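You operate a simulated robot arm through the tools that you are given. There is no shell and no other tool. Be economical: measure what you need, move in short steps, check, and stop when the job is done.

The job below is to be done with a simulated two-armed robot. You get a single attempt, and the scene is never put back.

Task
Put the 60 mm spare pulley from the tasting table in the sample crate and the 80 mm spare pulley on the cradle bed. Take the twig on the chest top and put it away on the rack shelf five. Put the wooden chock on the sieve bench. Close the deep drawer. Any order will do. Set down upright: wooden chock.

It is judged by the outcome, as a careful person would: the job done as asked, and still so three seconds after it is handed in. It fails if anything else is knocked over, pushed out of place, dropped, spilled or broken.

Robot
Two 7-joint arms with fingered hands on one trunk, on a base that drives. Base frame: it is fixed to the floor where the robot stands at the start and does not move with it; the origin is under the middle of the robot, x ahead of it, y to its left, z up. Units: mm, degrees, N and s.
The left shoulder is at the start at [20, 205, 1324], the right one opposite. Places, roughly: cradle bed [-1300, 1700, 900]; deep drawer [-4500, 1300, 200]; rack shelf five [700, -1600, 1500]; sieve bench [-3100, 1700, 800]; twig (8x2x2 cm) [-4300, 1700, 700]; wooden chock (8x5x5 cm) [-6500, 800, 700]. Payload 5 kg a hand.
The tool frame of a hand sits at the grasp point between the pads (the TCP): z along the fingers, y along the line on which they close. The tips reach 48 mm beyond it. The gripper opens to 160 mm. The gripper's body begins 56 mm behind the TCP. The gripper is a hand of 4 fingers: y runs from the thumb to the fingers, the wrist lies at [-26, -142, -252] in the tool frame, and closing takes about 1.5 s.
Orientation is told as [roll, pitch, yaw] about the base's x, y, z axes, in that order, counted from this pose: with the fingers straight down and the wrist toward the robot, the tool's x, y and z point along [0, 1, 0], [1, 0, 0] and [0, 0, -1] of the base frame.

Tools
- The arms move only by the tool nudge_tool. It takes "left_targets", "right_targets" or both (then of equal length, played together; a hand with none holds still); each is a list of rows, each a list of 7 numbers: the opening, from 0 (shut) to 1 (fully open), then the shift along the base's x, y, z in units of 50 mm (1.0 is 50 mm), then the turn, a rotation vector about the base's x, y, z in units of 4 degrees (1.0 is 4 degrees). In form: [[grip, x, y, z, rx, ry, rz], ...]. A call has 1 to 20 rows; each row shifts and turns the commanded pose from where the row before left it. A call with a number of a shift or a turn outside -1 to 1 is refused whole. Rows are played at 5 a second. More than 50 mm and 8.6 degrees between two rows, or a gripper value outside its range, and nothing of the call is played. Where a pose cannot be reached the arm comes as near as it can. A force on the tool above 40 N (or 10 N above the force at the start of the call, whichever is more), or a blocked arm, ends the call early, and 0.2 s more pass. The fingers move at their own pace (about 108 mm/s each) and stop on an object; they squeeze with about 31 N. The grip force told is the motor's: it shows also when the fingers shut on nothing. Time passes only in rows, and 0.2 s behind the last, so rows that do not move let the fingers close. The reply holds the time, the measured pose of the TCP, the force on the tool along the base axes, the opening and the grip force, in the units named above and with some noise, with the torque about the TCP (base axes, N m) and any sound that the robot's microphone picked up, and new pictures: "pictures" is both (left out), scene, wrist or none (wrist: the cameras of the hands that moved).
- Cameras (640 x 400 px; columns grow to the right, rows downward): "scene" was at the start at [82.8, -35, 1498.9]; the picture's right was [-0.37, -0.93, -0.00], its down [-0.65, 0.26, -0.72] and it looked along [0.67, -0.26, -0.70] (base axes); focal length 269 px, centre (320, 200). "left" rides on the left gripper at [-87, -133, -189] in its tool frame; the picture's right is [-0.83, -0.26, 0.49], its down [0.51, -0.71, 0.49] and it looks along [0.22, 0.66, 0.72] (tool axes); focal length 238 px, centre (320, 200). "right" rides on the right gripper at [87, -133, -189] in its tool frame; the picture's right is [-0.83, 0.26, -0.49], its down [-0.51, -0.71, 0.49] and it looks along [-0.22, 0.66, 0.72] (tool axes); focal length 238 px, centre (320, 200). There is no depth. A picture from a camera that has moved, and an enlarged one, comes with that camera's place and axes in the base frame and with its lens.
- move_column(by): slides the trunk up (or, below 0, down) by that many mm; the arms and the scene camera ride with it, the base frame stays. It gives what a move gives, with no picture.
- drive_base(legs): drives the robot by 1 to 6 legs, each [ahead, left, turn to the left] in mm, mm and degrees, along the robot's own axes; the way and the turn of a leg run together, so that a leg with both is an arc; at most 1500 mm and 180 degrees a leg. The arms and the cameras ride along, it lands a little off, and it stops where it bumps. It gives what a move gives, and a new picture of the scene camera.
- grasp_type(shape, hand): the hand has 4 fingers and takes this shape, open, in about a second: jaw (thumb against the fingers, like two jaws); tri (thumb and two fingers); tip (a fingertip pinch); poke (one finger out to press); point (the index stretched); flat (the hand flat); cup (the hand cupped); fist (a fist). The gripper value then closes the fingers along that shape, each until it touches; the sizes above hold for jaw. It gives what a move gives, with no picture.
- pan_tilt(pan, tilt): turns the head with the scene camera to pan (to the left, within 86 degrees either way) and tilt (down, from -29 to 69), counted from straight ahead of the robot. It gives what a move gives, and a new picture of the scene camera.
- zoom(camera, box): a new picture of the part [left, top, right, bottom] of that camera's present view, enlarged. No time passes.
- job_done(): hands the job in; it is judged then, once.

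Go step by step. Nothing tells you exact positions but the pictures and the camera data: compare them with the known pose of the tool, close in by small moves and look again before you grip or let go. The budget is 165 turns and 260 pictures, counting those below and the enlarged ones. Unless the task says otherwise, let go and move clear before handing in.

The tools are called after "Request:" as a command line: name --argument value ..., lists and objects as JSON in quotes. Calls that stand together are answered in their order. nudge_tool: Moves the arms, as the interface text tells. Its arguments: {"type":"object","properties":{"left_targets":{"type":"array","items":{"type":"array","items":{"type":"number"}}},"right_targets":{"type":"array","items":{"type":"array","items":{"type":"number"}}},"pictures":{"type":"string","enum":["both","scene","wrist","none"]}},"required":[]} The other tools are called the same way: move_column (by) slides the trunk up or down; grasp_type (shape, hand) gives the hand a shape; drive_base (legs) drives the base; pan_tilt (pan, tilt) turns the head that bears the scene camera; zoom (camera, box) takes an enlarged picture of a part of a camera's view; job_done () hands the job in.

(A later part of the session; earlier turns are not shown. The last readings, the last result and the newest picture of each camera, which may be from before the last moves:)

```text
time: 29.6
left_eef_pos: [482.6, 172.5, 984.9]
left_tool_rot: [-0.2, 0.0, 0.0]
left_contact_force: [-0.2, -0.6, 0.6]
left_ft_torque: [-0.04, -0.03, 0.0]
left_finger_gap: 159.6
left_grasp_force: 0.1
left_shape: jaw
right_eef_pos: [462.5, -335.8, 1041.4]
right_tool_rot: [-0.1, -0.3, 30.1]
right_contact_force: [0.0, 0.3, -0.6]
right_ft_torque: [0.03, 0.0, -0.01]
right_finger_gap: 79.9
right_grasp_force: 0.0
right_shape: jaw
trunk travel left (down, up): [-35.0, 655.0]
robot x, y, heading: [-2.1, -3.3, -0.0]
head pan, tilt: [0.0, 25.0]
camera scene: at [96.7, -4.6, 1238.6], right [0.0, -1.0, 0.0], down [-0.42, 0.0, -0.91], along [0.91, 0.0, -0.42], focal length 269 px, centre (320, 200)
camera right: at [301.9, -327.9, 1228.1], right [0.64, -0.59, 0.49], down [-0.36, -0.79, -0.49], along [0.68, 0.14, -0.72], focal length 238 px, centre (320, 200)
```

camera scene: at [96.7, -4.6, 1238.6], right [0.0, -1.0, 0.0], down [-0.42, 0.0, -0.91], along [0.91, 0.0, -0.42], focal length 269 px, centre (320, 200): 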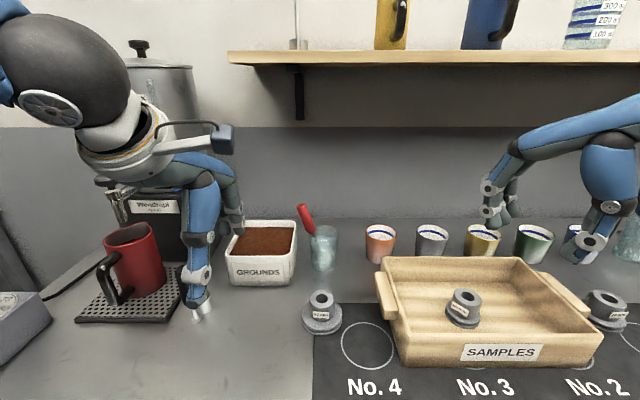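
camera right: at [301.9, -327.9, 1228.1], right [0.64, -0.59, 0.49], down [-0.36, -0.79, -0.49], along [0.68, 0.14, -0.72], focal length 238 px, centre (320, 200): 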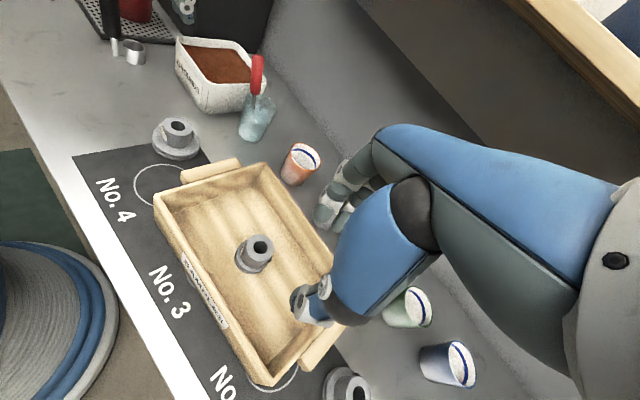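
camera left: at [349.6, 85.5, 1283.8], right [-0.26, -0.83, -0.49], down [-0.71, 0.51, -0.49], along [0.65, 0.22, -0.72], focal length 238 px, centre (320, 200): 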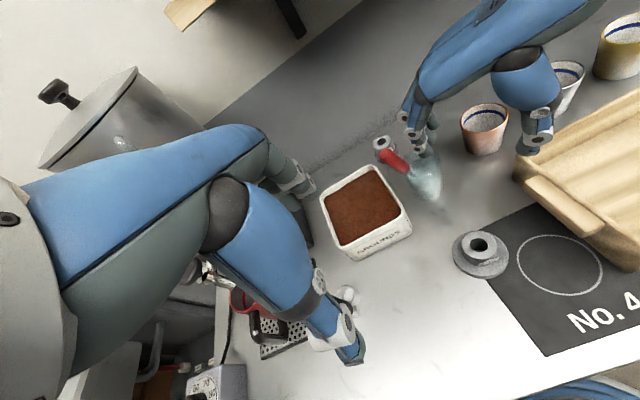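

60 mm pulley is upright in the crate. Now the left hand moves above the 80 mm pulley at about (480, -9), turned −45°.

Request:
nudge_tool --left_targets '[[0.75, 0, -0.3, -0.05, 0, 0, -0.94], [0.75, 0, -0.3, -0.05, 0, 0, -0.94], [0.75, 0, -0.3, -0.05, 0, 0, -0.94], [0.75, 0, -0.3, -0.05, 0, 0, -0.94], [0.75, 0, -0.3, -0.05, 0, 0, -0.94], [0.75, 0, -0.3, -0.05, 0, 0, -0.94], [0.75, 0, -0.3, -0.05, 0, 0, -0.94], [0.75, 0, -0.3, -0.05, 0, 0, -0.94], [0.75, 0, -0.3, -0.05, 0, 0, -0.94], [0.75, 0, -0.3, -0.05, 0, 0, -0.94], [0.75, 0, -0.3, -0.05, 0, 0, -0.94], [0.75, 0, -0.3, -0.05, 0, 0, -0.94], [0.75, 0, 0, 0, 0, 0, 0]]'

Request:
zoom --camera "left" --box '[240, 150, 400, 350]'

```text
time: 32.4
left_eef_pos: [481.0, -8.9, 954.6]
left_tool_rot: [-0.3, 0.1, -45.2]
left_contact_force: [-0.5, -0.1, -0.1]
left_ft_torque: [-0.02, -0.03, 0.06]
left_finger_gap: 120.3
left_grasp_force: 0.1
left_shape: jaw
right_eef_pos: [462.7, -335.4, 1041.4]
right_tool_rot: [-0.1, -0.3, 30.2]
right_contact_force: [-1.4, -0.1, 0.5]
right_ft_torque: [0.02, -0.04, 0.04]
right_finger_gap: 79.7
right_grasp_force: 0.1
right_shape: jaw
trunk travel left (down, up): [-35.0, 655.0]
robot x, y, heading: [-1.6, -2.7, 0.1]
head pan, tilt: [0.0, 25.0]
camera scene: at [96.8, -4.9, 1238.6], right [0.0, -1.0, 0.0], down [-0.42, 0.0, -0.91], along [0.91, 0.0, -0.42], focal length 269 px, centre (320, 200)
camera left: at [325.3, 25.8, 1144.5], right [-0.78, -0.41, -0.48], down [-0.14, 0.86, -0.49], along [0.62, -0.31, -0.72], focal length 238 px, centre (320, 200)
```

scene: 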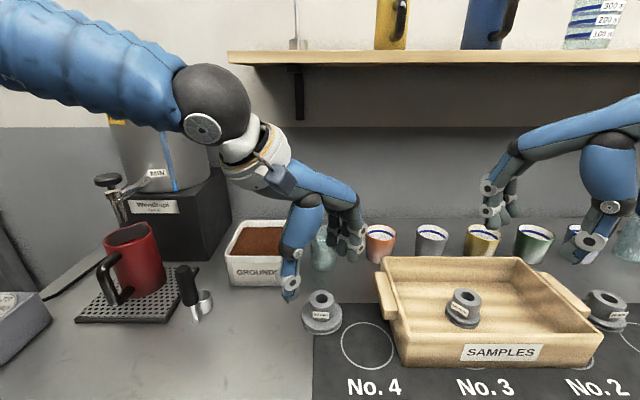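
left: 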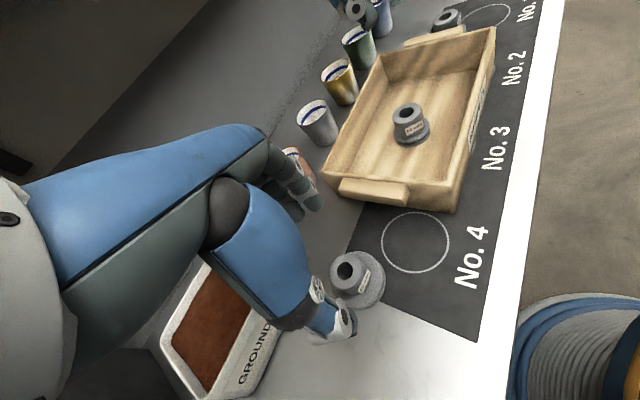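

```text
2.00 times, centred on (320, 250) of left
camera zoom: at [325.3, 25.8, 1144.5], right [-0.78, -0.41, -0.48], down [-0.14, 0.86, -0.49], along [0.62, -0.31, -0.72], focal length 477 px, centre (320, 100)
```

zoom: 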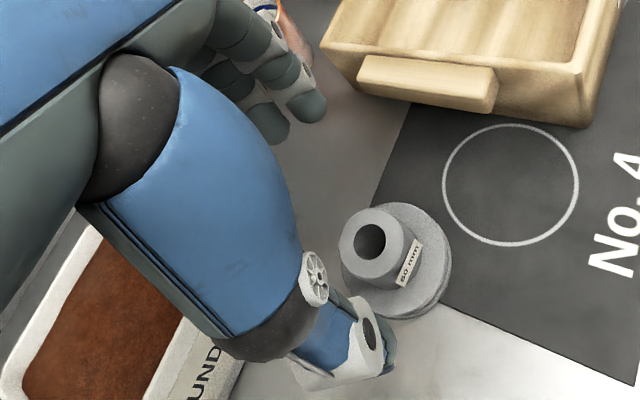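

Centre at (483, -6). Descend around it.

Request:
nudge_tool --left_targets '[[0.75, 0.04, 0.06, -0.5, 0, 0, 0], [0.75, 0, 0, -0.8, 0, 0, 0], [0.75, 0, 0, -0.65, 0, 0, 0], [0.75, 0, 0, 0, 0, 0, 0]]' --pictures "wrist"

Request:
zoom --camera "left" --box '[240, 150, 400, 350]'

```text
time: 33.4
left_eef_pos: [483.0, -4.9, 857.9]
left_tool_rot: [-0.2, 0.1, -45.1]
left_contact_force: [-0.2, -0.1, -0.3]
left_ft_torque: [-0.04, -0.01, 0.02]
left_finger_gap: 120.4
left_grasp_force: 0.1
left_shape: jaw
right_eef_pos: [462.4, -336.0, 1041.6]
right_tool_rot: [-0.2, -0.3, 30.2]
right_contact_force: [0.7, 1.1, -0.3]
right_ft_torque: [0.02, -0.01, -0.04]
right_finger_gap: 79.9
right_grasp_force: 0.2
right_shape: jaw
trunk travel left (down, up): [-35.0, 655.0]
robot x, y, heading: [2.9, 1.8, 0.1]
head pan, tilt: [0.0, 25.0]
camera left: at [327.4, 28.4, 1047.0], right [-0.77, -0.41, -0.48], down [-0.14, 0.86, -0.49], along [0.62, -0.31, -0.72], focal length 238 px, centre (320, 200)
```

left: 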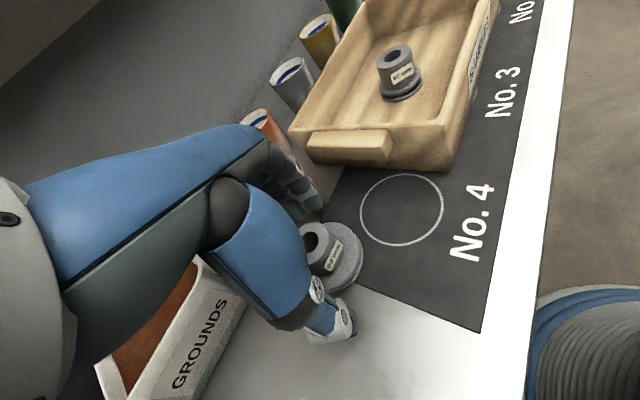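

```text
2.00 times, centred on (320, 250) of left
camera zoom: at [327.4, 28.4, 1047.0], right [-0.77, -0.41, -0.48], down [-0.14, 0.86, -0.49], along [0.62, -0.31, -0.72], focal length 477 px, centre (320, 100)
```

zoom: 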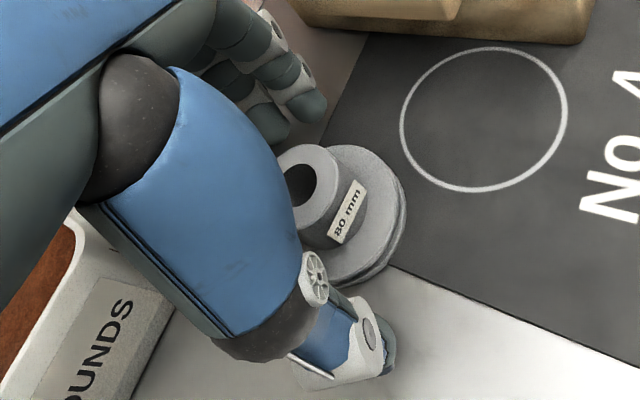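

The label reads 80 mm. Grip and lift.

Request:
nudge_tool --left_targets '[[0.4, 0, 0, 0, 0, 0, 0], [0.2, 0, 0, 0, 0, 0, 0], [0, 0, 0, 0, 0, 0, 0], [0, 0, 0, 0, 0, 0, 0], [0, 0, 0, 0, 0, 0, 0], [0, 0, 0, 0, 0, 0, 0], [0, 0, 0, 0, 0, 0, 0], [0, 0, 0, 0, 0, 0, 0], [0, 0, 0, 0.5, 0, 0, 0], [0, 0, 0, 0.9, 0, 0, 0], [0, 0, 0, 0.9, 0, 0, 0], [0, 0, 0, 0.9, 0, 0, 0], [0, 0, 0, 0.6, 0, 0, 0], [0, 0, 0, 0, 0, 0, 0]]' --pictures "wrist"

Request:
pan_tilt --pan 86 --tilt 25

Request:
pan_tilt --pan -86 --tilt 25

```text
time: 36.4
left_eef_pos: [482.8, -4.7, 1048.5]
left_tool_rot: [-0.2, 0.1, -45.0]
left_contact_force: [-0.1, -0.5, -3.3]
left_ft_torque: [0.0, 0.04, 0.02]
left_finger_gap: 66.8
left_grasp_force: 31.2
left_shape: jaw
right_eef_pos: [461.8, -336.2, 1040.7]
right_tool_rot: [-0.2, -0.3, 30.3]
right_contact_force: [0.8, -0.6, 0.2]
right_ft_torque: [0.03, 0.02, -0.03]
right_finger_gap: 79.9
right_grasp_force: 0.2
right_shape: jaw
trunk travel left (down, up): [-35.0, 655.0]
robot x, y, heading: [-4.2, -4.7, -0.2]
head pan, tilt: [0.0, 25.0]
camera left: at [327.1, 29.0, 1237.6], right [-0.78, -0.41, -0.48], down [-0.14, 0.86, -0.49], along [0.62, -0.31, -0.72], focal length 238 px, centre (320, 200)
```

left: 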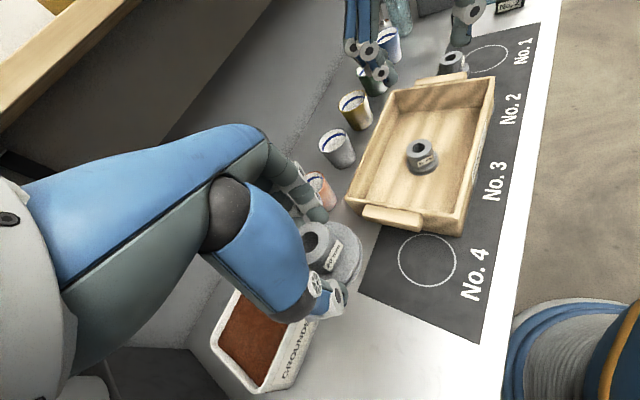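

```text
time: 38.0
left_eef_pos: [484.1, -4.2, 1048.9]
left_tool_rot: [-0.3, -0.1, -45.1]
left_contact_force: [0.2, -0.4, -2.8]
left_ft_torque: [-0.01, 0.0, -0.05]
left_finger_gap: 67.0
left_grasp_force: 31.0
left_shape: jaw
right_eef_pos: [462.4, -335.9, 1041.0]
right_tool_rot: [-0.1, -0.4, 30.1]
right_contact_force: [-0.3, -0.1, -0.2]
right_ft_torque: [0.0, 0.04, 0.01]
right_finger_gap: 79.7
right_grasp_force: 0.0
right_shape: jaw
trunk travel left (down, up): [-35.0, 655.0]
robot x, y, heading: [-1.7, -3.9, 0.0]
head pan, tilt: [85.9, 25.0]
camera scene: at [11.6, 86.8, 1238.7], right [1.0, -0.07, 0.0], down [-0.03, -0.42, -0.91], along [0.07, 0.91, -0.42], focal length 269 px, centre (320, 200)
```

scene: 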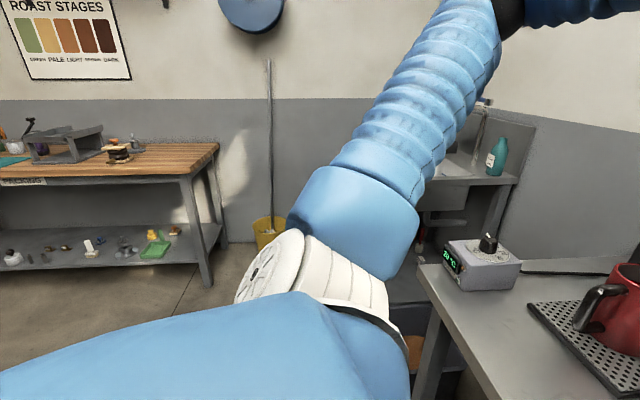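

```text
time: 40.6
left_eef_pos: [483.2, -5.9, 1048.1]
left_tool_rot: [-0.1, 0.0, -45.0]
left_contact_force: [0.1, 0.3, -4.0]
left_ft_torque: [-0.01, -0.01, 0.01]
left_finger_gap: 66.7
left_grasp_force: 30.8
left_shape: jaw
right_eef_pos: [462.6, -335.6, 1040.3]
right_tool_rot: [-0.2, -0.2, 30.1]
right_contact_force: [-0.5, 0.8, 0.9]
right_ft_torque: [0.0, 0.07, -0.03]
right_finger_gap: 79.8
right_grasp_force: 0.1
right_shape: jaw
trunk travel left (down, up): [-35.0, 655.0]
robot x, y, heading: [2.3, -2.8, 0.1]
head pan, tilt: [-85.9, 25.0]
camera scene: at [11.5, -97.0, 1238.3], right [-1.0, -0.07, 0.0], down [-0.03, 0.42, -0.91], along [0.06, -0.9, -0.42], focal length 269 px, centre (320, 200)
```

scene: 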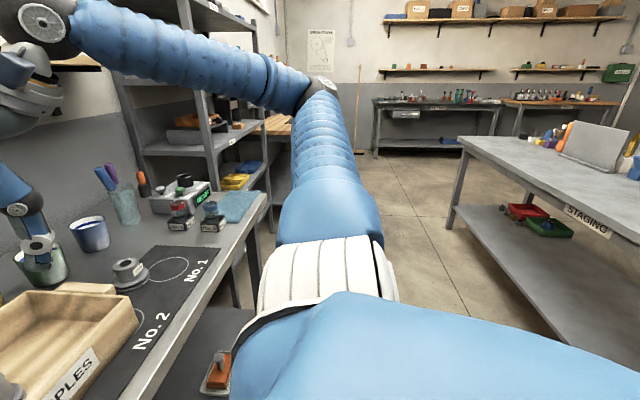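

80 mm pulley held. The cradle bench is at (-1290, 1750) to the left. I back away from the table and turn left, then look.

Request:
drive_base --legs '[[-320, 0, 0], [0, 0, 90]]'

Request:
pan_tilt --pan 0 --tilt 20

Request:
pan_tilt --pan 70 --tilt 20

```text
time: 46.6
left_eef_pos: [-316.4, 483.7, 1047.0]
left_tool_rot: [-0.1, -0.1, 44.5]
left_contact_force: [0.6, -0.7, -4.2]
left_ft_torque: [-0.05, 0.01, 0.01]
left_finger_gap: 66.7
left_grasp_force: 31.2
left_shape: jaw
right_eef_pos: [15.8, 462.5, 1039.6]
right_tool_rot: [-0.2, -0.2, 119.9]
right_contact_force: [0.5, 1.0, 0.1]
right_ft_torque: [0.01, 0.0, -0.02]
right_finger_gap: 79.8
right_grasp_force: 0.1
right_shape: jaw
trunk travel left (down, up): [-35.0, 655.0]
robot x, y, heading: [-320.6, 2.9, 89.8]
head pan, tilt: [-85.9, 25.0]
camera scene: at [-232.3, 14.4, 1238.1], right [0.07, -1.0, 0.0], down [-0.42, -0.03, -0.91], along [0.9, 0.06, -0.42], focal length 269 px, centre (320, 200)
```

scene: 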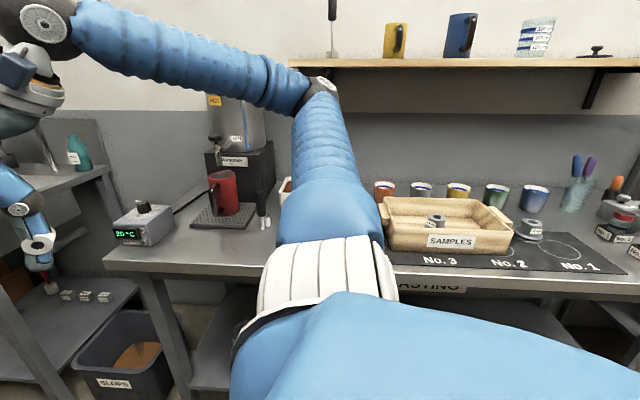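

```text
time: 48.2
left_eef_pos: [-316.0, 485.6, 1047.4]
left_tool_rot: [-0.3, 0.0, 44.6]
left_contact_force: [-1.5, 0.8, -3.7]
left_ft_torque: [0.03, 0.01, 0.0]
left_finger_gap: 66.2
left_grasp_force: 30.8
left_shape: jaw
right_eef_pos: [16.0, 462.0, 1041.1]
right_tool_rot: [-0.2, -0.2, 119.9]
right_contact_force: [-0.1, -0.5, 0.4]
right_ft_torque: [-0.02, -0.02, 0.02]
right_finger_gap: 79.8
right_grasp_force: 0.1
right_shape: jaw
trunk travel left (down, up): [-35.0, 655.0]
robot x, y, heading: [-319.3, -1.2, 89.5]
head pan, tilt: [0.0, 20.0]
camera scene: at [-323.6, 101.4, 1246.2], right [1.0, -0.01, 0.0], down [0.0, -0.34, -0.94], along [0.01, 0.94, -0.34], focal length 269 px, centre (320, 200)
```

scene: 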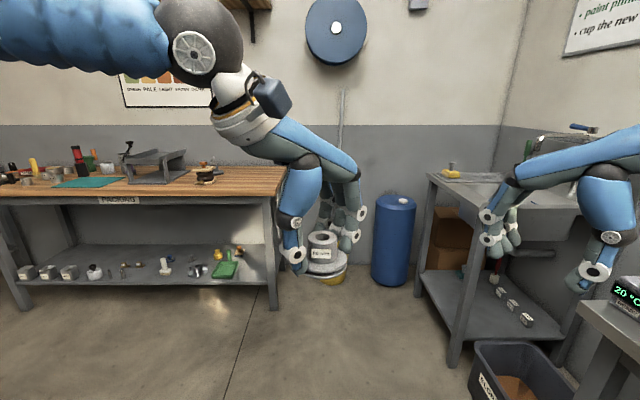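

```text
time: 49.6
left_eef_pos: [-316.3, 484.8, 1047.4]
left_tool_rot: [-0.2, 0.0, 44.6]
left_contact_force: [0.1, 1.2, -3.2]
left_ft_torque: [-0.02, 0.02, -0.01]
left_finger_gap: 66.5
left_grasp_force: 31.0
left_shape: jaw
right_eef_pos: [15.2, 462.4, 1040.4]
right_tool_rot: [-0.1, -0.3, 119.9]
right_contact_force: [0.0, -0.1, 0.4]
right_ft_torque: [0.02, -0.01, -0.01]
right_finger_gap: 80.1
right_grasp_force: 0.0
right_shape: jaw
trunk travel left (down, up): [-35.0, 655.0]
robot x, y, heading: [-321.3, 1.5, 89.6]
head pan, tilt: [70.0, 20.0]
camera scene: at [-411.4, 40.7, 1246.2], right [0.35, 0.94, 0.0], down [0.32, -0.12, -0.94], along [-0.88, 0.33, -0.34], focal length 269 px, centre (320, 200)
```

scene: 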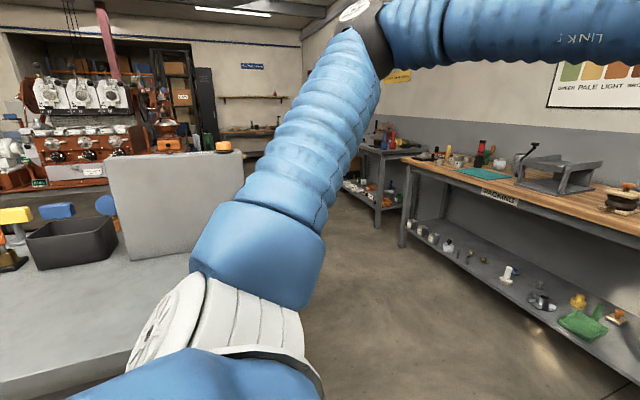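

Packing bench (front edge y≈1520) carries the cradle. Drive to stand in front of it, facing +y.

Request:
drive_base --legs '[[950, 0, 0.5], [0, 880, 0]]'

Request:
pan_tilt --pan 5 --tilt 25

```text
time: 58.7
left_eef_pos: [-1188.6, 1434.7, 1046.6]
left_tool_rot: [-0.2, 0.0, 44.8]
left_contact_force: [-0.3, -0.6, -3.0]
left_ft_torque: [0.03, -0.04, -0.03]
left_finger_gap: 66.6
left_grasp_force: 30.8
left_shape: jaw
right_eef_pos: [-857.2, 1415.1, 1041.5]
right_tool_rot: [-0.3, -0.3, 120.1]
right_contact_force: [-0.4, -0.1, 1.0]
right_ft_torque: [-0.01, -0.06, 0.01]
right_finger_gap: 80.0
right_grasp_force: 0.1
right_shape: jaw
trunk travel left (down, up): [-35.0, 655.0]
robot x, y, heading: [-1190.1, 950.8, 89.6]
head pan, tilt: [70.0, 20.0]
camera scene: at [-1282.4, 991.4, 1246.2], right [0.34, 0.94, 0.0], down [0.32, -0.12, -0.94], along [-0.88, 0.32, -0.34], focal length 269 px, centre (320, 200)
```

scene: 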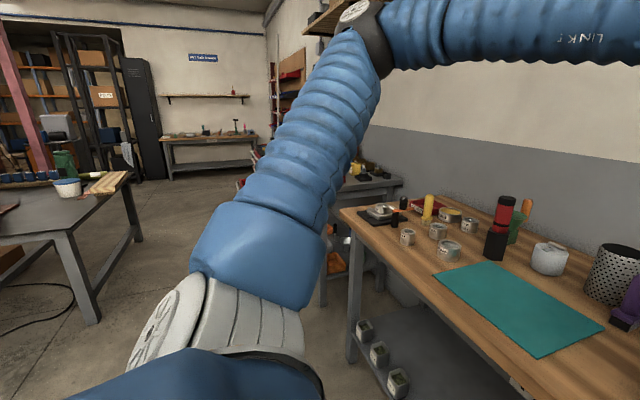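

```text
time: 60.1
left_eef_pos: [-1187.2, 1435.9, 1047.4]
left_tool_rot: [-0.2, -0.1, 44.8]
left_contact_force: [0.7, -0.4, -2.8]
left_ft_torque: [-0.02, 0.0, -0.01]
left_finger_gap: 66.5
left_grasp_force: 30.8
left_shape: jaw
right_eef_pos: [-856.5, 1414.8, 1040.4]
right_tool_rot: [-0.3, -0.3, 120.2]
right_contact_force: [-0.4, -0.7, -0.4]
right_ft_torque: [-0.01, -0.04, -0.02]
right_finger_gap: 79.8
right_grasp_force: 0.0
right_shape: jaw
trunk travel left (down, up): [-35.0, 655.0]
robot x, y, heading: [-1192.3, 949.8, 89.8]
head pan, tilt: [5.0, 25.0]
camera scene: at [-1202.4, 1051.2, 1238.1], right [1.0, 0.09, 0.0], down [0.04, -0.42, -0.91], along [-0.08, 0.9, -0.42], focal length 269 px, centre (320, 200)
```

scene: 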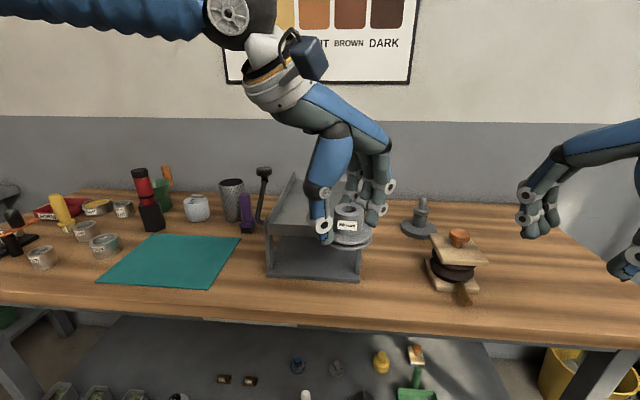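

The cradle is just behind my hand. Raise the trunk to see its bed from above.

Request:
move_column --by 280

Request:
nudge_tool --left_targets '[[0, -0.8, -0.3, 0, 0, 0, 0], [0, -0.8, -0.3, 0, 0, 0, 0], [0, -0.8, 0, 0, 0, 0, 0]]' --pictures "wrist"

Request:
pan_tilt --pan 5 --tilt 45

```text
time: 62.9
left_eef_pos: [-1187.5, 1436.5, 1326.8]
left_tool_rot: [-0.2, 0.1, 44.7]
left_contact_force: [-0.1, -0.1, -3.0]
left_ft_torque: [0.01, 0.0, 0.0]
left_finger_gap: 66.8
left_grasp_force: 30.4
left_shape: jaw
right_eef_pos: [-855.3, 1415.2, 1319.5]
right_tool_rot: [-0.2, -0.2, 120.1]
right_contact_force: [0.1, 1.6, -0.9]
right_ft_torque: [-0.03, -0.03, -0.01]
right_finger_gap: 79.8
right_grasp_force: 0.1
right_shape: jaw
trunk travel left (down, up): [-315.0, 375.0]
robot x, y, heading: [-1193.2, 953.0, 90.0]
head pan, tilt: [5.0, 25.0]
```

```text
time: 63.7
left_eef_pos: [-1309.2, 1406.0, 1325.8]
left_tool_rot: [-0.4, 0.0, 44.9]
left_contact_force: [-1.7, -0.2, -3.1]
left_ft_torque: [0.01, -0.15, -0.02]
left_finger_gap: 66.3
left_grasp_force: 31.0
left_shape: jaw
right_eef_pos: [-858.2, 1414.4, 1321.8]
right_tool_rot: [-0.3, -0.3, 120.1]
right_contact_force: [-1.3, -1.0, 1.2]
right_ft_torque: [0.03, -0.15, -0.06]
right_finger_gap: 79.7
right_grasp_force: 0.0
right_shape: jaw
trunk travel left (down, up): [-315.0, 375.0]
robot x, y, heading: [-1188.0, 947.1, 89.7]
head pan, tilt: [5.0, 25.0]
camera left: at [-1345.4, 1252.5, 1516.0], right [0.41, -0.78, -0.48], down [-0.86, -0.14, -0.49], along [0.31, 0.61, -0.72], focal length 238 px, centre (320, 200)
```

left: 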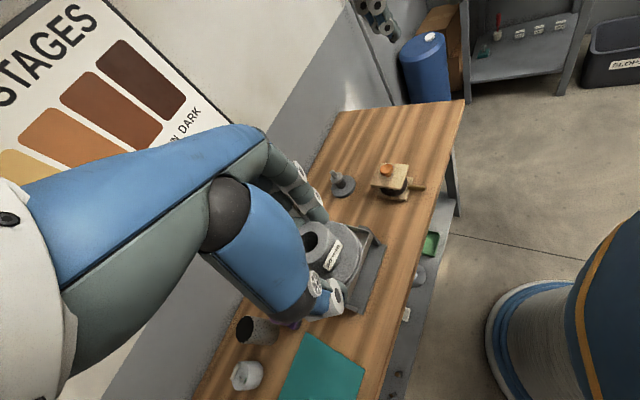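

```text
time: 64.6
left_eef_pos: [-1306.9, 1406.3, 1326.6]
left_tool_rot: [-0.2, 0.0, 44.7]
left_contact_force: [0.9, -0.8, -2.0]
left_ft_torque: [0.03, -0.02, 0.0]
left_finger_gap: 66.6
left_grasp_force: 31.4
left_shape: jaw
right_eef_pos: [-856.5, 1415.4, 1321.8]
right_tool_rot: [-0.2, -0.3, 120.2]
right_contact_force: [1.3, -1.0, 0.5]
right_ft_torque: [0.0, -0.01, 0.01]
right_finger_gap: 79.7
right_grasp_force: 0.1
right_shape: jaw
trunk travel left (down, up): [-315.0, 375.0]
robot x, y, heading: [-1191.2, 947.2, 90.0]
head pan, tilt: [5.0, 45.0]
camera scene: at [-1201.5, 1040.5, 1487.6], right [1.0, 0.09, 0.0], down [0.06, -0.7, -0.71], along [-0.06, 0.7, -0.71], focal length 269 px, centre (320, 200)
```

scene: 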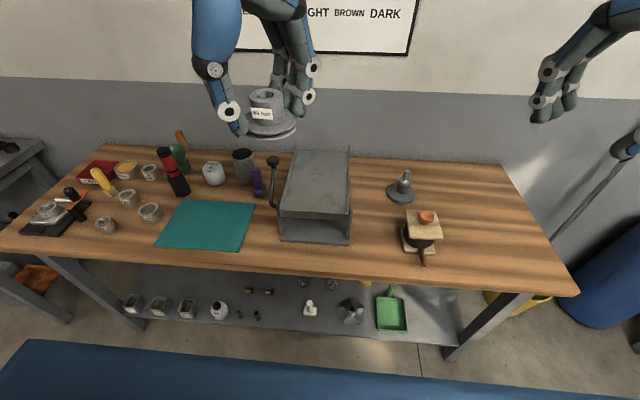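

Request:
zoom --camera "scene" --box '[250, 130, 380, 260]'

```text
3.08 times, centred on (315, 195) of scene
camera zoom: at [-1201.5, 1040.5, 1487.6], right [1.0, 0.09, 0.0], down [0.06, -0.7, -0.71], along [-0.06, 0.7, -0.71], focal length 829 px, centre (335, 215)
```

zoom: 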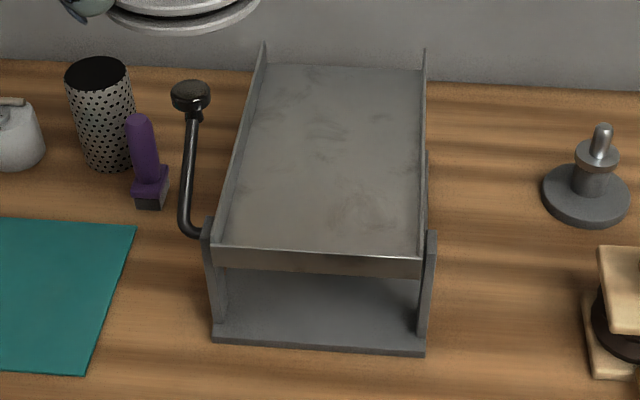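

The bed is a flat plate, about 183 mm wide between rails, centred near (-1260, 1700, ~915). Bring the pulley toward it, straightening the hand.

Request:
nudge_tool --left_targets '[[0, 0.075, 0.32, -0.3, 0, 0, 0.94], [0, 0.075, 0.32, -0.3, 0, 0, 0.94], [0, 0.075, 0.32, -0.3, 0, 0, 0.94], [0, 0.075, 0.32, -0.3, 0, 0, 0.94], [0, 0.075, 0.32, -0.3, 0, 0, 0.94], [0, 0.075, 0.32, -0.3, 0, 0, 0.94], [0, 0.075, 0.32, -0.3, 0, 0, 0.94], [0, 0.075, 0.32, -0.3, 0, 0, 0.94], [0, 0.075, 0.32, -0.3, 0, 0, 0.94], [0, 0.075, 0.32, -0.3, 0, 0, 0.94], [0, 0.075, 0.32, -0.3, 0, 0, 0.94], [0, 0.075, 0.32, -0.3, 0, 0, 0.94], [0, 0, 0.6, 0, 0, 0, 0], [0, 0, 0.6, 0, 0, 0, 0], [0, 0, 0, 0, 0, 0, 0]]'

```text
time: 67.8
left_eef_pos: [-1263.1, 1658.2, 1146.5]
left_tool_rot: [-0.3, 0.0, 89.9]
left_contact_force: [0.4, -0.5, -2.1]
left_ft_torque: [0.04, -0.03, -0.02]
left_finger_gap: 66.1
left_grasp_force: 30.9
left_shape: jaw
right_eef_pos: [-857.0, 1414.2, 1321.0]
right_tool_rot: [-0.3, -0.2, 120.0]
right_contact_force: [-0.2, -0.2, 0.0]
right_ft_torque: [0.05, -0.02, -0.01]
right_finger_gap: 80.0
right_grasp_force: 0.1
right_shape: jaw
trunk travel left (down, up): [-315.0, 375.0]
robot x, y, heading: [-1192.1, 949.6, 89.6]
head pan, tilt: [5.0, 45.0]
camera scene: at [-1201.6, 1039.8, 1487.6], right [1.0, 0.09, 0.0], down [0.06, -0.7, -0.71], along [-0.06, 0.7, -0.71], focal length 269 px, centre (320, 200)
camera left: at [-1178.2, 1526.4, 1337.1], right [0.84, -0.26, -0.48], down [-0.51, -0.71, -0.49], along [-0.21, 0.66, -0.72], focal length 238 px, centre (320, 200)
```

scene: 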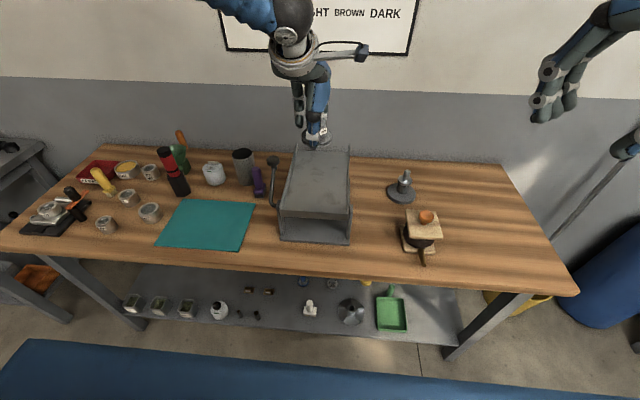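
left: 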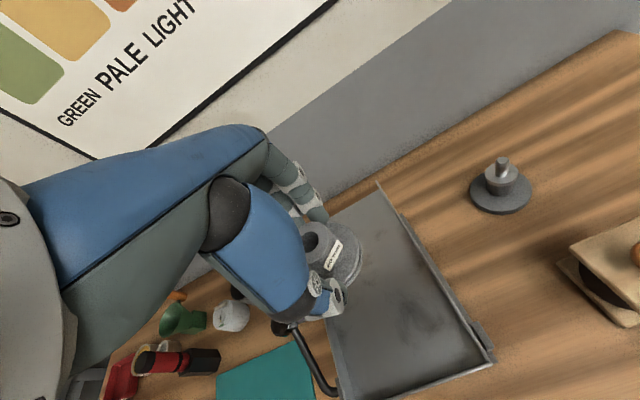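

Bed spans y≈1530–1840, x≈-1355…-1163. Descend toward its centre.

Request:
nudge_tool --left_targets '[[0, 0, 0.4, -0.7, 0, 0, 0], [0, 0, 0, -0.9, 0, 0, 0], [0, 0, 0, -0.7, 0, 0, 0], [0, 0, 0, 0, 0, 0, 0]]'

Request:
zoom --camera "scene" --box '[250, 100, 380, 260]'

```text
time: 68.8
left_eef_pos: [-1262.0, 1678.3, 1034.6]
left_tool_rot: [-0.2, 0.0, 89.9]
left_contact_force: [0.0, -0.8, -2.8]
left_ft_torque: [0.05, -0.01, -0.02]
left_finger_gap: 66.0
left_grasp_force: 31.2
left_shape: jaw
right_eef_pos: [-857.0, 1414.0, 1322.0]
right_tool_rot: [-0.2, -0.3, 120.2]
right_contact_force: [0.1, -0.6, 1.1]
right_ft_torque: [0.05, -0.02, -0.04]
right_finger_gap: 79.7
right_grasp_force: 0.0
right_shape: jaw
trunk travel left (down, up): [-315.0, 375.0]
robot x, y, heading: [-1193.1, 949.3, 90.0]
head pan, tilt: [5.0, 45.0]
camera scene: at [-1201.7, 1039.8, 1487.6], right [1.0, 0.09, 0.0], down [0.06, -0.7, -0.71], along [-0.06, 0.7, -0.71], focal length 269 px, centre (320, 200)
camera left: at [-1178.1, 1545.3, 1223.0], right [0.84, -0.26, -0.48], down [-0.51, -0.71, -0.49], along [-0.21, 0.66, -0.72], focal length 238 px, centre (320, 200)
```

scene: 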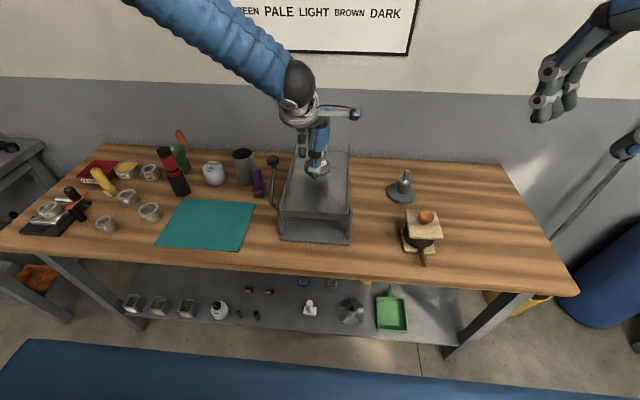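
left: 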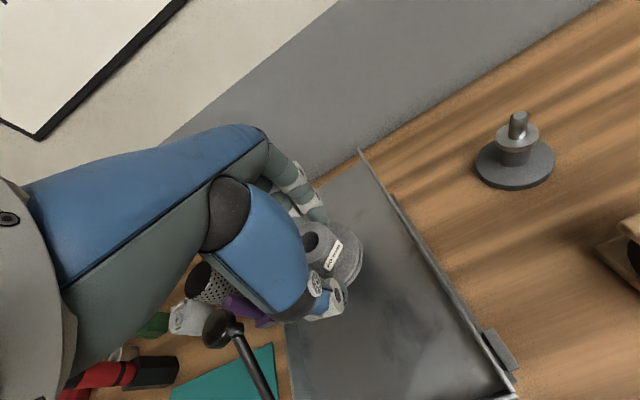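

```text
2.50 times, centred on (315, 180) of scene
camera zoom: at [-1201.7, 1039.8, 1487.6], right [1.0, 0.09, 0.0], down [0.06, -0.7, -0.71], along [-0.06, 0.7, -0.71], focal length 674 px, centre (332, 250)
```

zoom: 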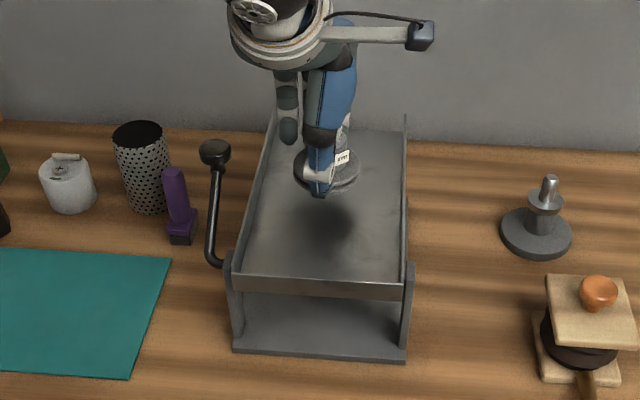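

Request:
nudge_tool --left_targets '[[0, 0, 0, -0.3, 0, 0, 0], [0, 0, 0, -0.1, 0, 0, 0], [0, 0, 0, -0.08, 0, 0, 0], [0, 0, 0, -0.08, 0, 0, 0], [0, 0, 0, -0.08, 0, 0, 0], [0, 0, 0, -0.08, 0, 0, 0], [0, 0, 0, -0.08, 0, 0, 0], [0, 0, 0, -0.08, 0, 0, 0], [0, 0, 0, -0.08, 0, 0, 0], [0, 0, 0, -0.08, 0, 0, 0], [0, 0, 0, -0.08, 0, 0, 0], [0, 0, 0, -0.08, 0, 0, 0]]'

```text
time: 70.7
left_eef_pos: [-1260.2, 1681.2, 993.4]
left_tool_rot: [-0.4, -0.7, 90.1]
left_contact_force: [-2.7, -9.7, 23.8]
left_ft_torque: [-0.76, 0.06, -0.01]
left_finger_gap: 67.9
left_grasp_force: 30.9
left_shape: jaw
right_eef_pos: [-857.1, 1413.7, 1321.8]
right_tool_rot: [-0.2, -0.3, 120.0]
right_contact_force: [0.6, 1.1, -0.1]
right_ft_torque: [-0.11, 0.01, 0.0]
right_finger_gap: 79.6
right_grasp_force: 0.0
right_shape: jaw
trunk travel left (down, up): [-315.0, 375.0]
robot x, y, heading: [-1189.7, 950.2, 90.0]
head pan, tilt: [5.0, 45.0]
stopped in row 9 (left hand): the force on the tool passed its limit (the readings are from after the stop); the commanded pose is now the measured one
camera scene: at [-1201.3, 1039.2, 1487.7], right [1.0, 0.09, 0.0], down [0.06, -0.7, -0.71], along [-0.06, 0.7, -0.71], focal length 269 px, centre (320, 200)
camera left: at [-1177.4, 1547.7, 1181.8], right [0.84, -0.25, -0.48], down [-0.5, -0.7, -0.5], along [-0.21, 0.66, -0.72], focal length 238 px, centre (320, 200)
```

scene: 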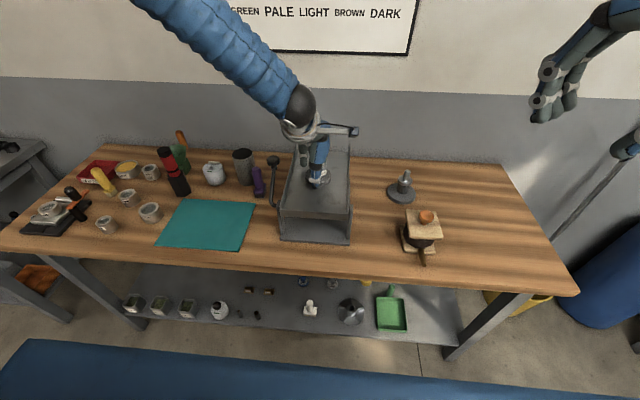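
left: 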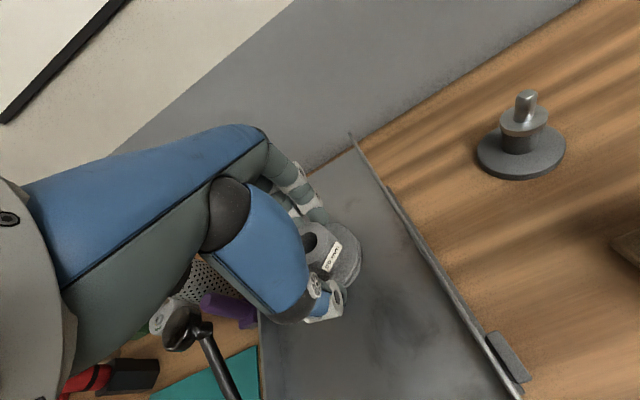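

Touching the bed. Release gently and check that it stays.

Request:
nudge_tool --left_targets '[[0.3, 0, 0, 0.03, 0, 0, 0], [0.5, 0, 0, 0, 0, 0, 0], [0.65, 0, 0, 0, 0, 0, 0], [0.7, 0, 0, 0, 0, 0, 0], [0.7, 0, 0, 0, 0, 0, 0]]' --pictures "wrist"

Request:
zoom --camera "left" --box '[240, 150, 400, 350]'

```text
time: 71.9
left_eef_pos: [-1261.5, 1681.3, 991.6]
left_tool_rot: [-0.2, -0.4, 89.8]
left_contact_force: [-0.2, -0.8, 0.5]
left_ft_torque: [0.02, -0.01, 0.01]
left_finger_gap: 111.4
left_grasp_force: 0.0
left_shape: jaw
right_eef_pos: [-855.7, 1415.1, 1320.3]
right_tool_rot: [-0.2, -0.2, 120.1]
right_contact_force: [0.8, 0.3, -0.5]
right_ft_torque: [-0.03, 0.01, 0.01]
right_finger_gap: 79.6
right_grasp_force: 0.0
right_shape: jaw
trunk travel left (down, up): [-315.0, 375.0]
robot x, y, heading: [-1190.5, 949.7, 90.0]
head pan, tilt: [5.0, 45.0]
camera left: at [-1177.9, 1548.2, 1180.0], right [0.84, -0.26, -0.48], down [-0.5, -0.71, -0.5], along [-0.21, 0.66, -0.72], focal length 238 px, centre (320, 200)
```

left: 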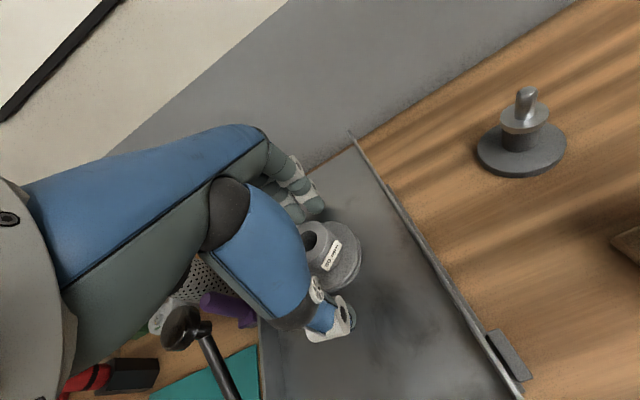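

```text
2.00 times, centred on (320, 250) of left
camera zoom: at [-1177.9, 1548.2, 1180.0], right [0.84, -0.26, -0.48], down [-0.5, -0.71, -0.5], along [-0.21, 0.66, -0.72], focal length 477 px, centre (320, 100)
```

zoom: 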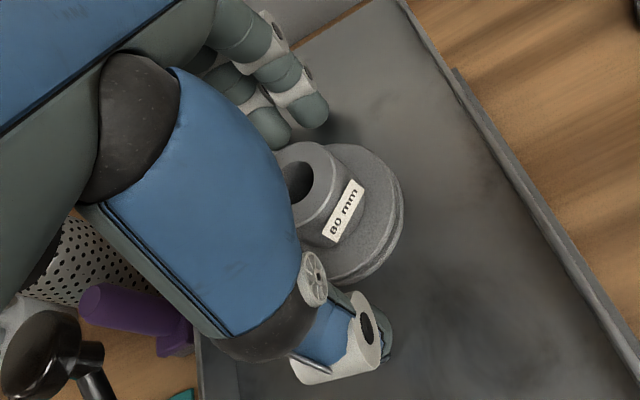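

It stays. Lift straight up and retract.

Request:
nudge_tool --left_targets '[[0.7, 0, 0, 0.4, 0, 0, 0], [0.7, 0, 0, 0.9, 0, 0, 0], [0.7, 0, 0, 0.95, 0, 0, 0], [0.7, 0, 0, 0.95, 0, 0, 0], [0.7, 0, -0.3, 0.9, 0, 0, 0], [0.7, 0, -0.9, 0, 0, 0, 0], [0.7, 0, -0.9, 0, 0, 0, 0], [0.7, 0, -0.9, 0, 0, 0, 0], [0.7, 0, -0.9, 0, 0, 0, 0]]' --pictures "scene"

Request:
zoom --camera "scene" --box '[250, 100, 380, 260]'

Request:
pan_tilt --pan 75 --tilt 20

```text
time: 73.9
left_eef_pos: [-1260.2, 1484.6, 1197.8]
left_tool_rot: [-0.4, -0.6, 90.0]
left_contact_force: [0.0, -1.1, 0.4]
left_ft_torque: [0.1, 0.06, 0.03]
left_finger_gap: 111.8
left_grasp_force: 0.1
left_shape: jaw
right_eef_pos: [-855.5, 1414.0, 1321.5]
right_tool_rot: [-0.3, -0.3, 120.1]
right_contact_force: [0.2, -0.9, 0.2]
right_ft_torque: [0.1, 0.0, -0.03]
right_finger_gap: 79.9
right_grasp_force: 0.1
right_shape: jaw
trunk travel left (down, up): [-315.0, 375.0]
robot x, y, heading: [-1189.6, 950.2, 89.9]
head pan, tilt: [5.0, 45.0]
camera scene: at [-1201.3, 1038.4, 1487.7], right [1.0, 0.09, 0.0], down [0.06, -0.7, -0.71], along [-0.06, 0.71, -0.71], focal length 269 px, centre (320, 200)
```

scene: 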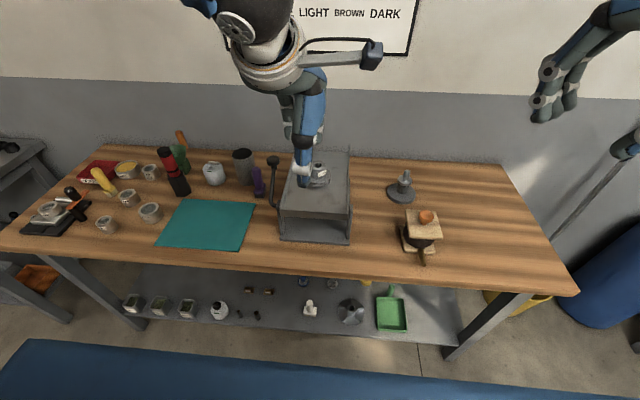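

```text
2.50 times, centred on (315, 180) of scene
camera zoom: at [-1201.3, 1038.4, 1487.7], right [1.0, 0.09, 0.0], down [0.06, -0.7, -0.71], along [-0.06, 0.71, -0.71], focal length 674 px, centre (332, 250)
```

zoom: 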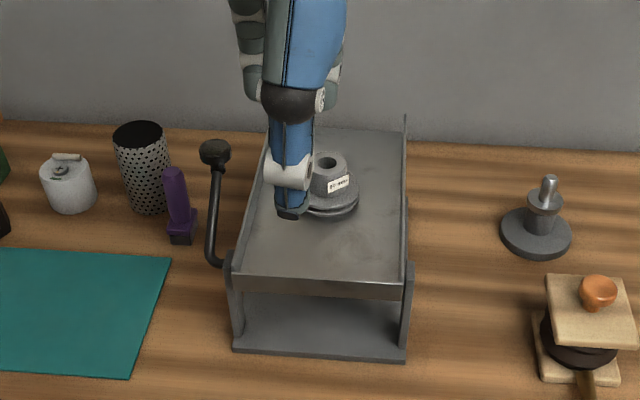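

```text
time: 75.3
left_eef_pos: [-1261.1, 1487.6, 1196.1]
left_tool_rot: [-0.3, -0.4, 90.0]
left_contact_force: [0.0, -0.7, 0.2]
left_ft_torque: [0.03, 0.0, 0.02]
left_finger_gap: 111.7
left_grasp_force: 0.1
left_shape: jaw
right_eef_pos: [-855.8, 1414.3, 1321.4]
right_tool_rot: [-0.2, -0.3, 120.1]
right_contact_force: [-0.2, -0.2, 0.5]
right_ft_torque: [0.01, 0.01, -0.02]
right_finger_gap: 79.7
right_grasp_force: 0.2
right_shape: jaw
trunk travel left (down, up): [-315.0, 375.0]
robot x, y, heading: [-1193.7, 950.4, 89.9]
head pan, tilt: [75.0, 20.0]
camera scene: at [-1284.4, 983.4, 1526.2], right [0.26, 0.97, 0.0], down [0.33, -0.09, -0.94], along [-0.91, 0.24, -0.34], focal length 269 px, centre (320, 200)
```

scene: 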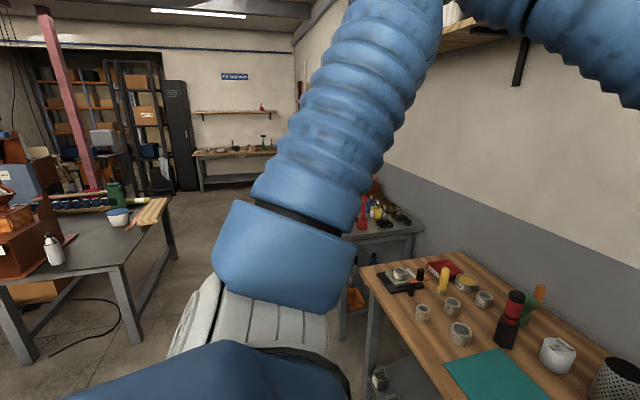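

Pulley sits well on the bed. Next I back off a little and strafe along the corridor toward the sieve bench and chest, looking on the way.

Request:
drive_base --legs '[[-130, 0, 0], [0, 1400, 0]]'

Request:
pan_tilt --pan 40 --tilt 25

```text
time: 83.2
left_eef_pos: [-2656.4, 1367.6, 1195.3]
left_tool_rot: [-0.3, -0.4, 89.3]
left_contact_force: [0.7, 0.0, -0.3]
left_ft_torque: [-0.02, -0.02, 0.02]
left_finger_gap: 111.7
left_grasp_force: 0.1
left_shape: jaw
right_eef_pos: [-2252.0, 1292.2, 1321.9]
right_tool_rot: [-0.2, -0.2, 119.5]
right_contact_force: [0.3, 0.1, 0.0]
right_ft_torque: [-0.02, -0.06, 0.0]
right_finger_gap: 79.9
right_grasp_force: 0.1
right_shape: jaw
trunk travel left (down, up): [-315.0, 375.0]
robot x, y, heading: [-2590.7, 831.0, 89.4]
head pan, tilt: [75.0, 20.0]
camera scene: at [-2684.8, 864.7, 1526.2], right [0.27, 0.96, 0.0], down [0.33, -0.09, -0.94], along [-0.9, 0.25, -0.34], focal length 269 px, centre (320, 200)
```

scene: 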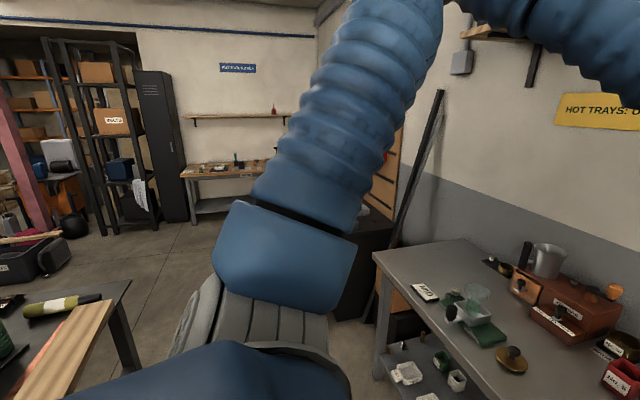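

```text
time: 84.2
left_eef_pos: [-2655.8, 1367.2, 1196.5]
left_tool_rot: [-0.3, -0.5, 89.4]
left_contact_force: [-0.4, -0.1, 0.1]
left_ft_torque: [-0.03, 0.02, 0.03]
left_finger_gap: 111.7
left_grasp_force: 0.1
left_shape: jaw
right_eef_pos: [-2251.4, 1291.4, 1320.8]
right_tool_rot: [-0.2, -0.2, 119.5]
right_contact_force: [-0.4, 0.1, 0.4]
right_ft_torque: [-0.02, -0.01, -0.02]
right_finger_gap: 79.6
right_grasp_force: 0.0
right_shape: jaw
trunk travel left (down, up): [-315.0, 375.0]
robot x, y, heading: [-2591.5, 831.2, 89.0]
head pan, tilt: [40.0, 25.0]
camera scene: at [-2653.4, 910.7, 1518.1], right [0.77, 0.63, 0.0], down [0.27, -0.33, -0.91], along [-0.57, 0.7, -0.42], focal length 269 px, centre (320, 200)
```

scene: 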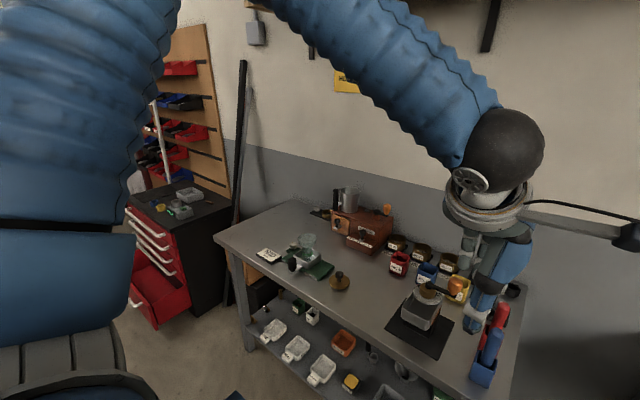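

Request:
zoom --camera "scene" --box '[100, 160, 250, 340]'

Request:
zoom --camera "scene" --box '[210, 180, 460, 380]'

```text
2.22 times, centred on (175, 250) of scene
camera zoom: at [-2653.4, 910.7, 1518.1], right [0.77, 0.63, 0.0], down [0.27, -0.33, -0.91], along [-0.57, 0.7, -0.42], focal length 599 px, centre (642, 89)
```

zoom: 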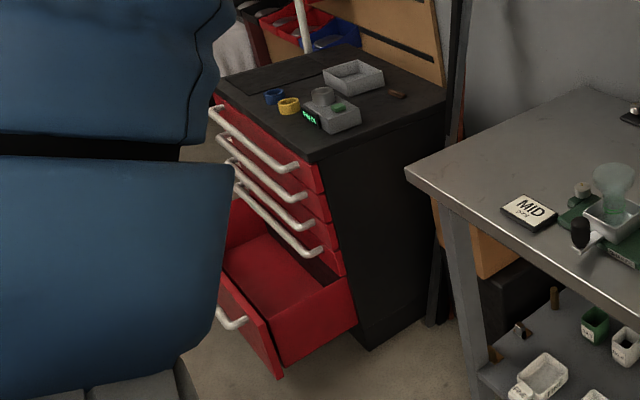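

```text
2.00 times, centred on (335, 280) of scene
camera zoom: at [-2653.4, 910.7, 1518.1], right [0.77, 0.63, 0.0], down [0.27, -0.33, -0.91], along [-0.57, 0.7, -0.42], focal length 539 px, centre (290, 40)
```

zoom: 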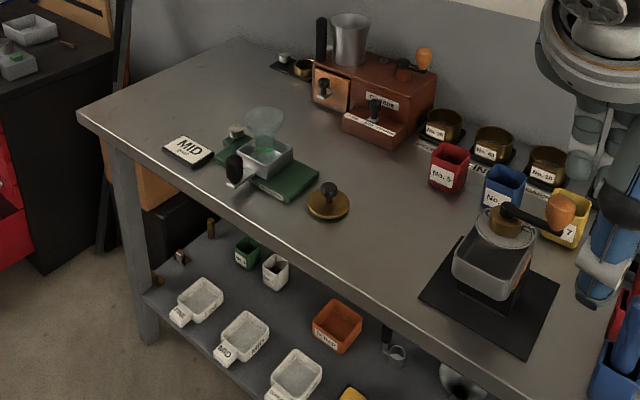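

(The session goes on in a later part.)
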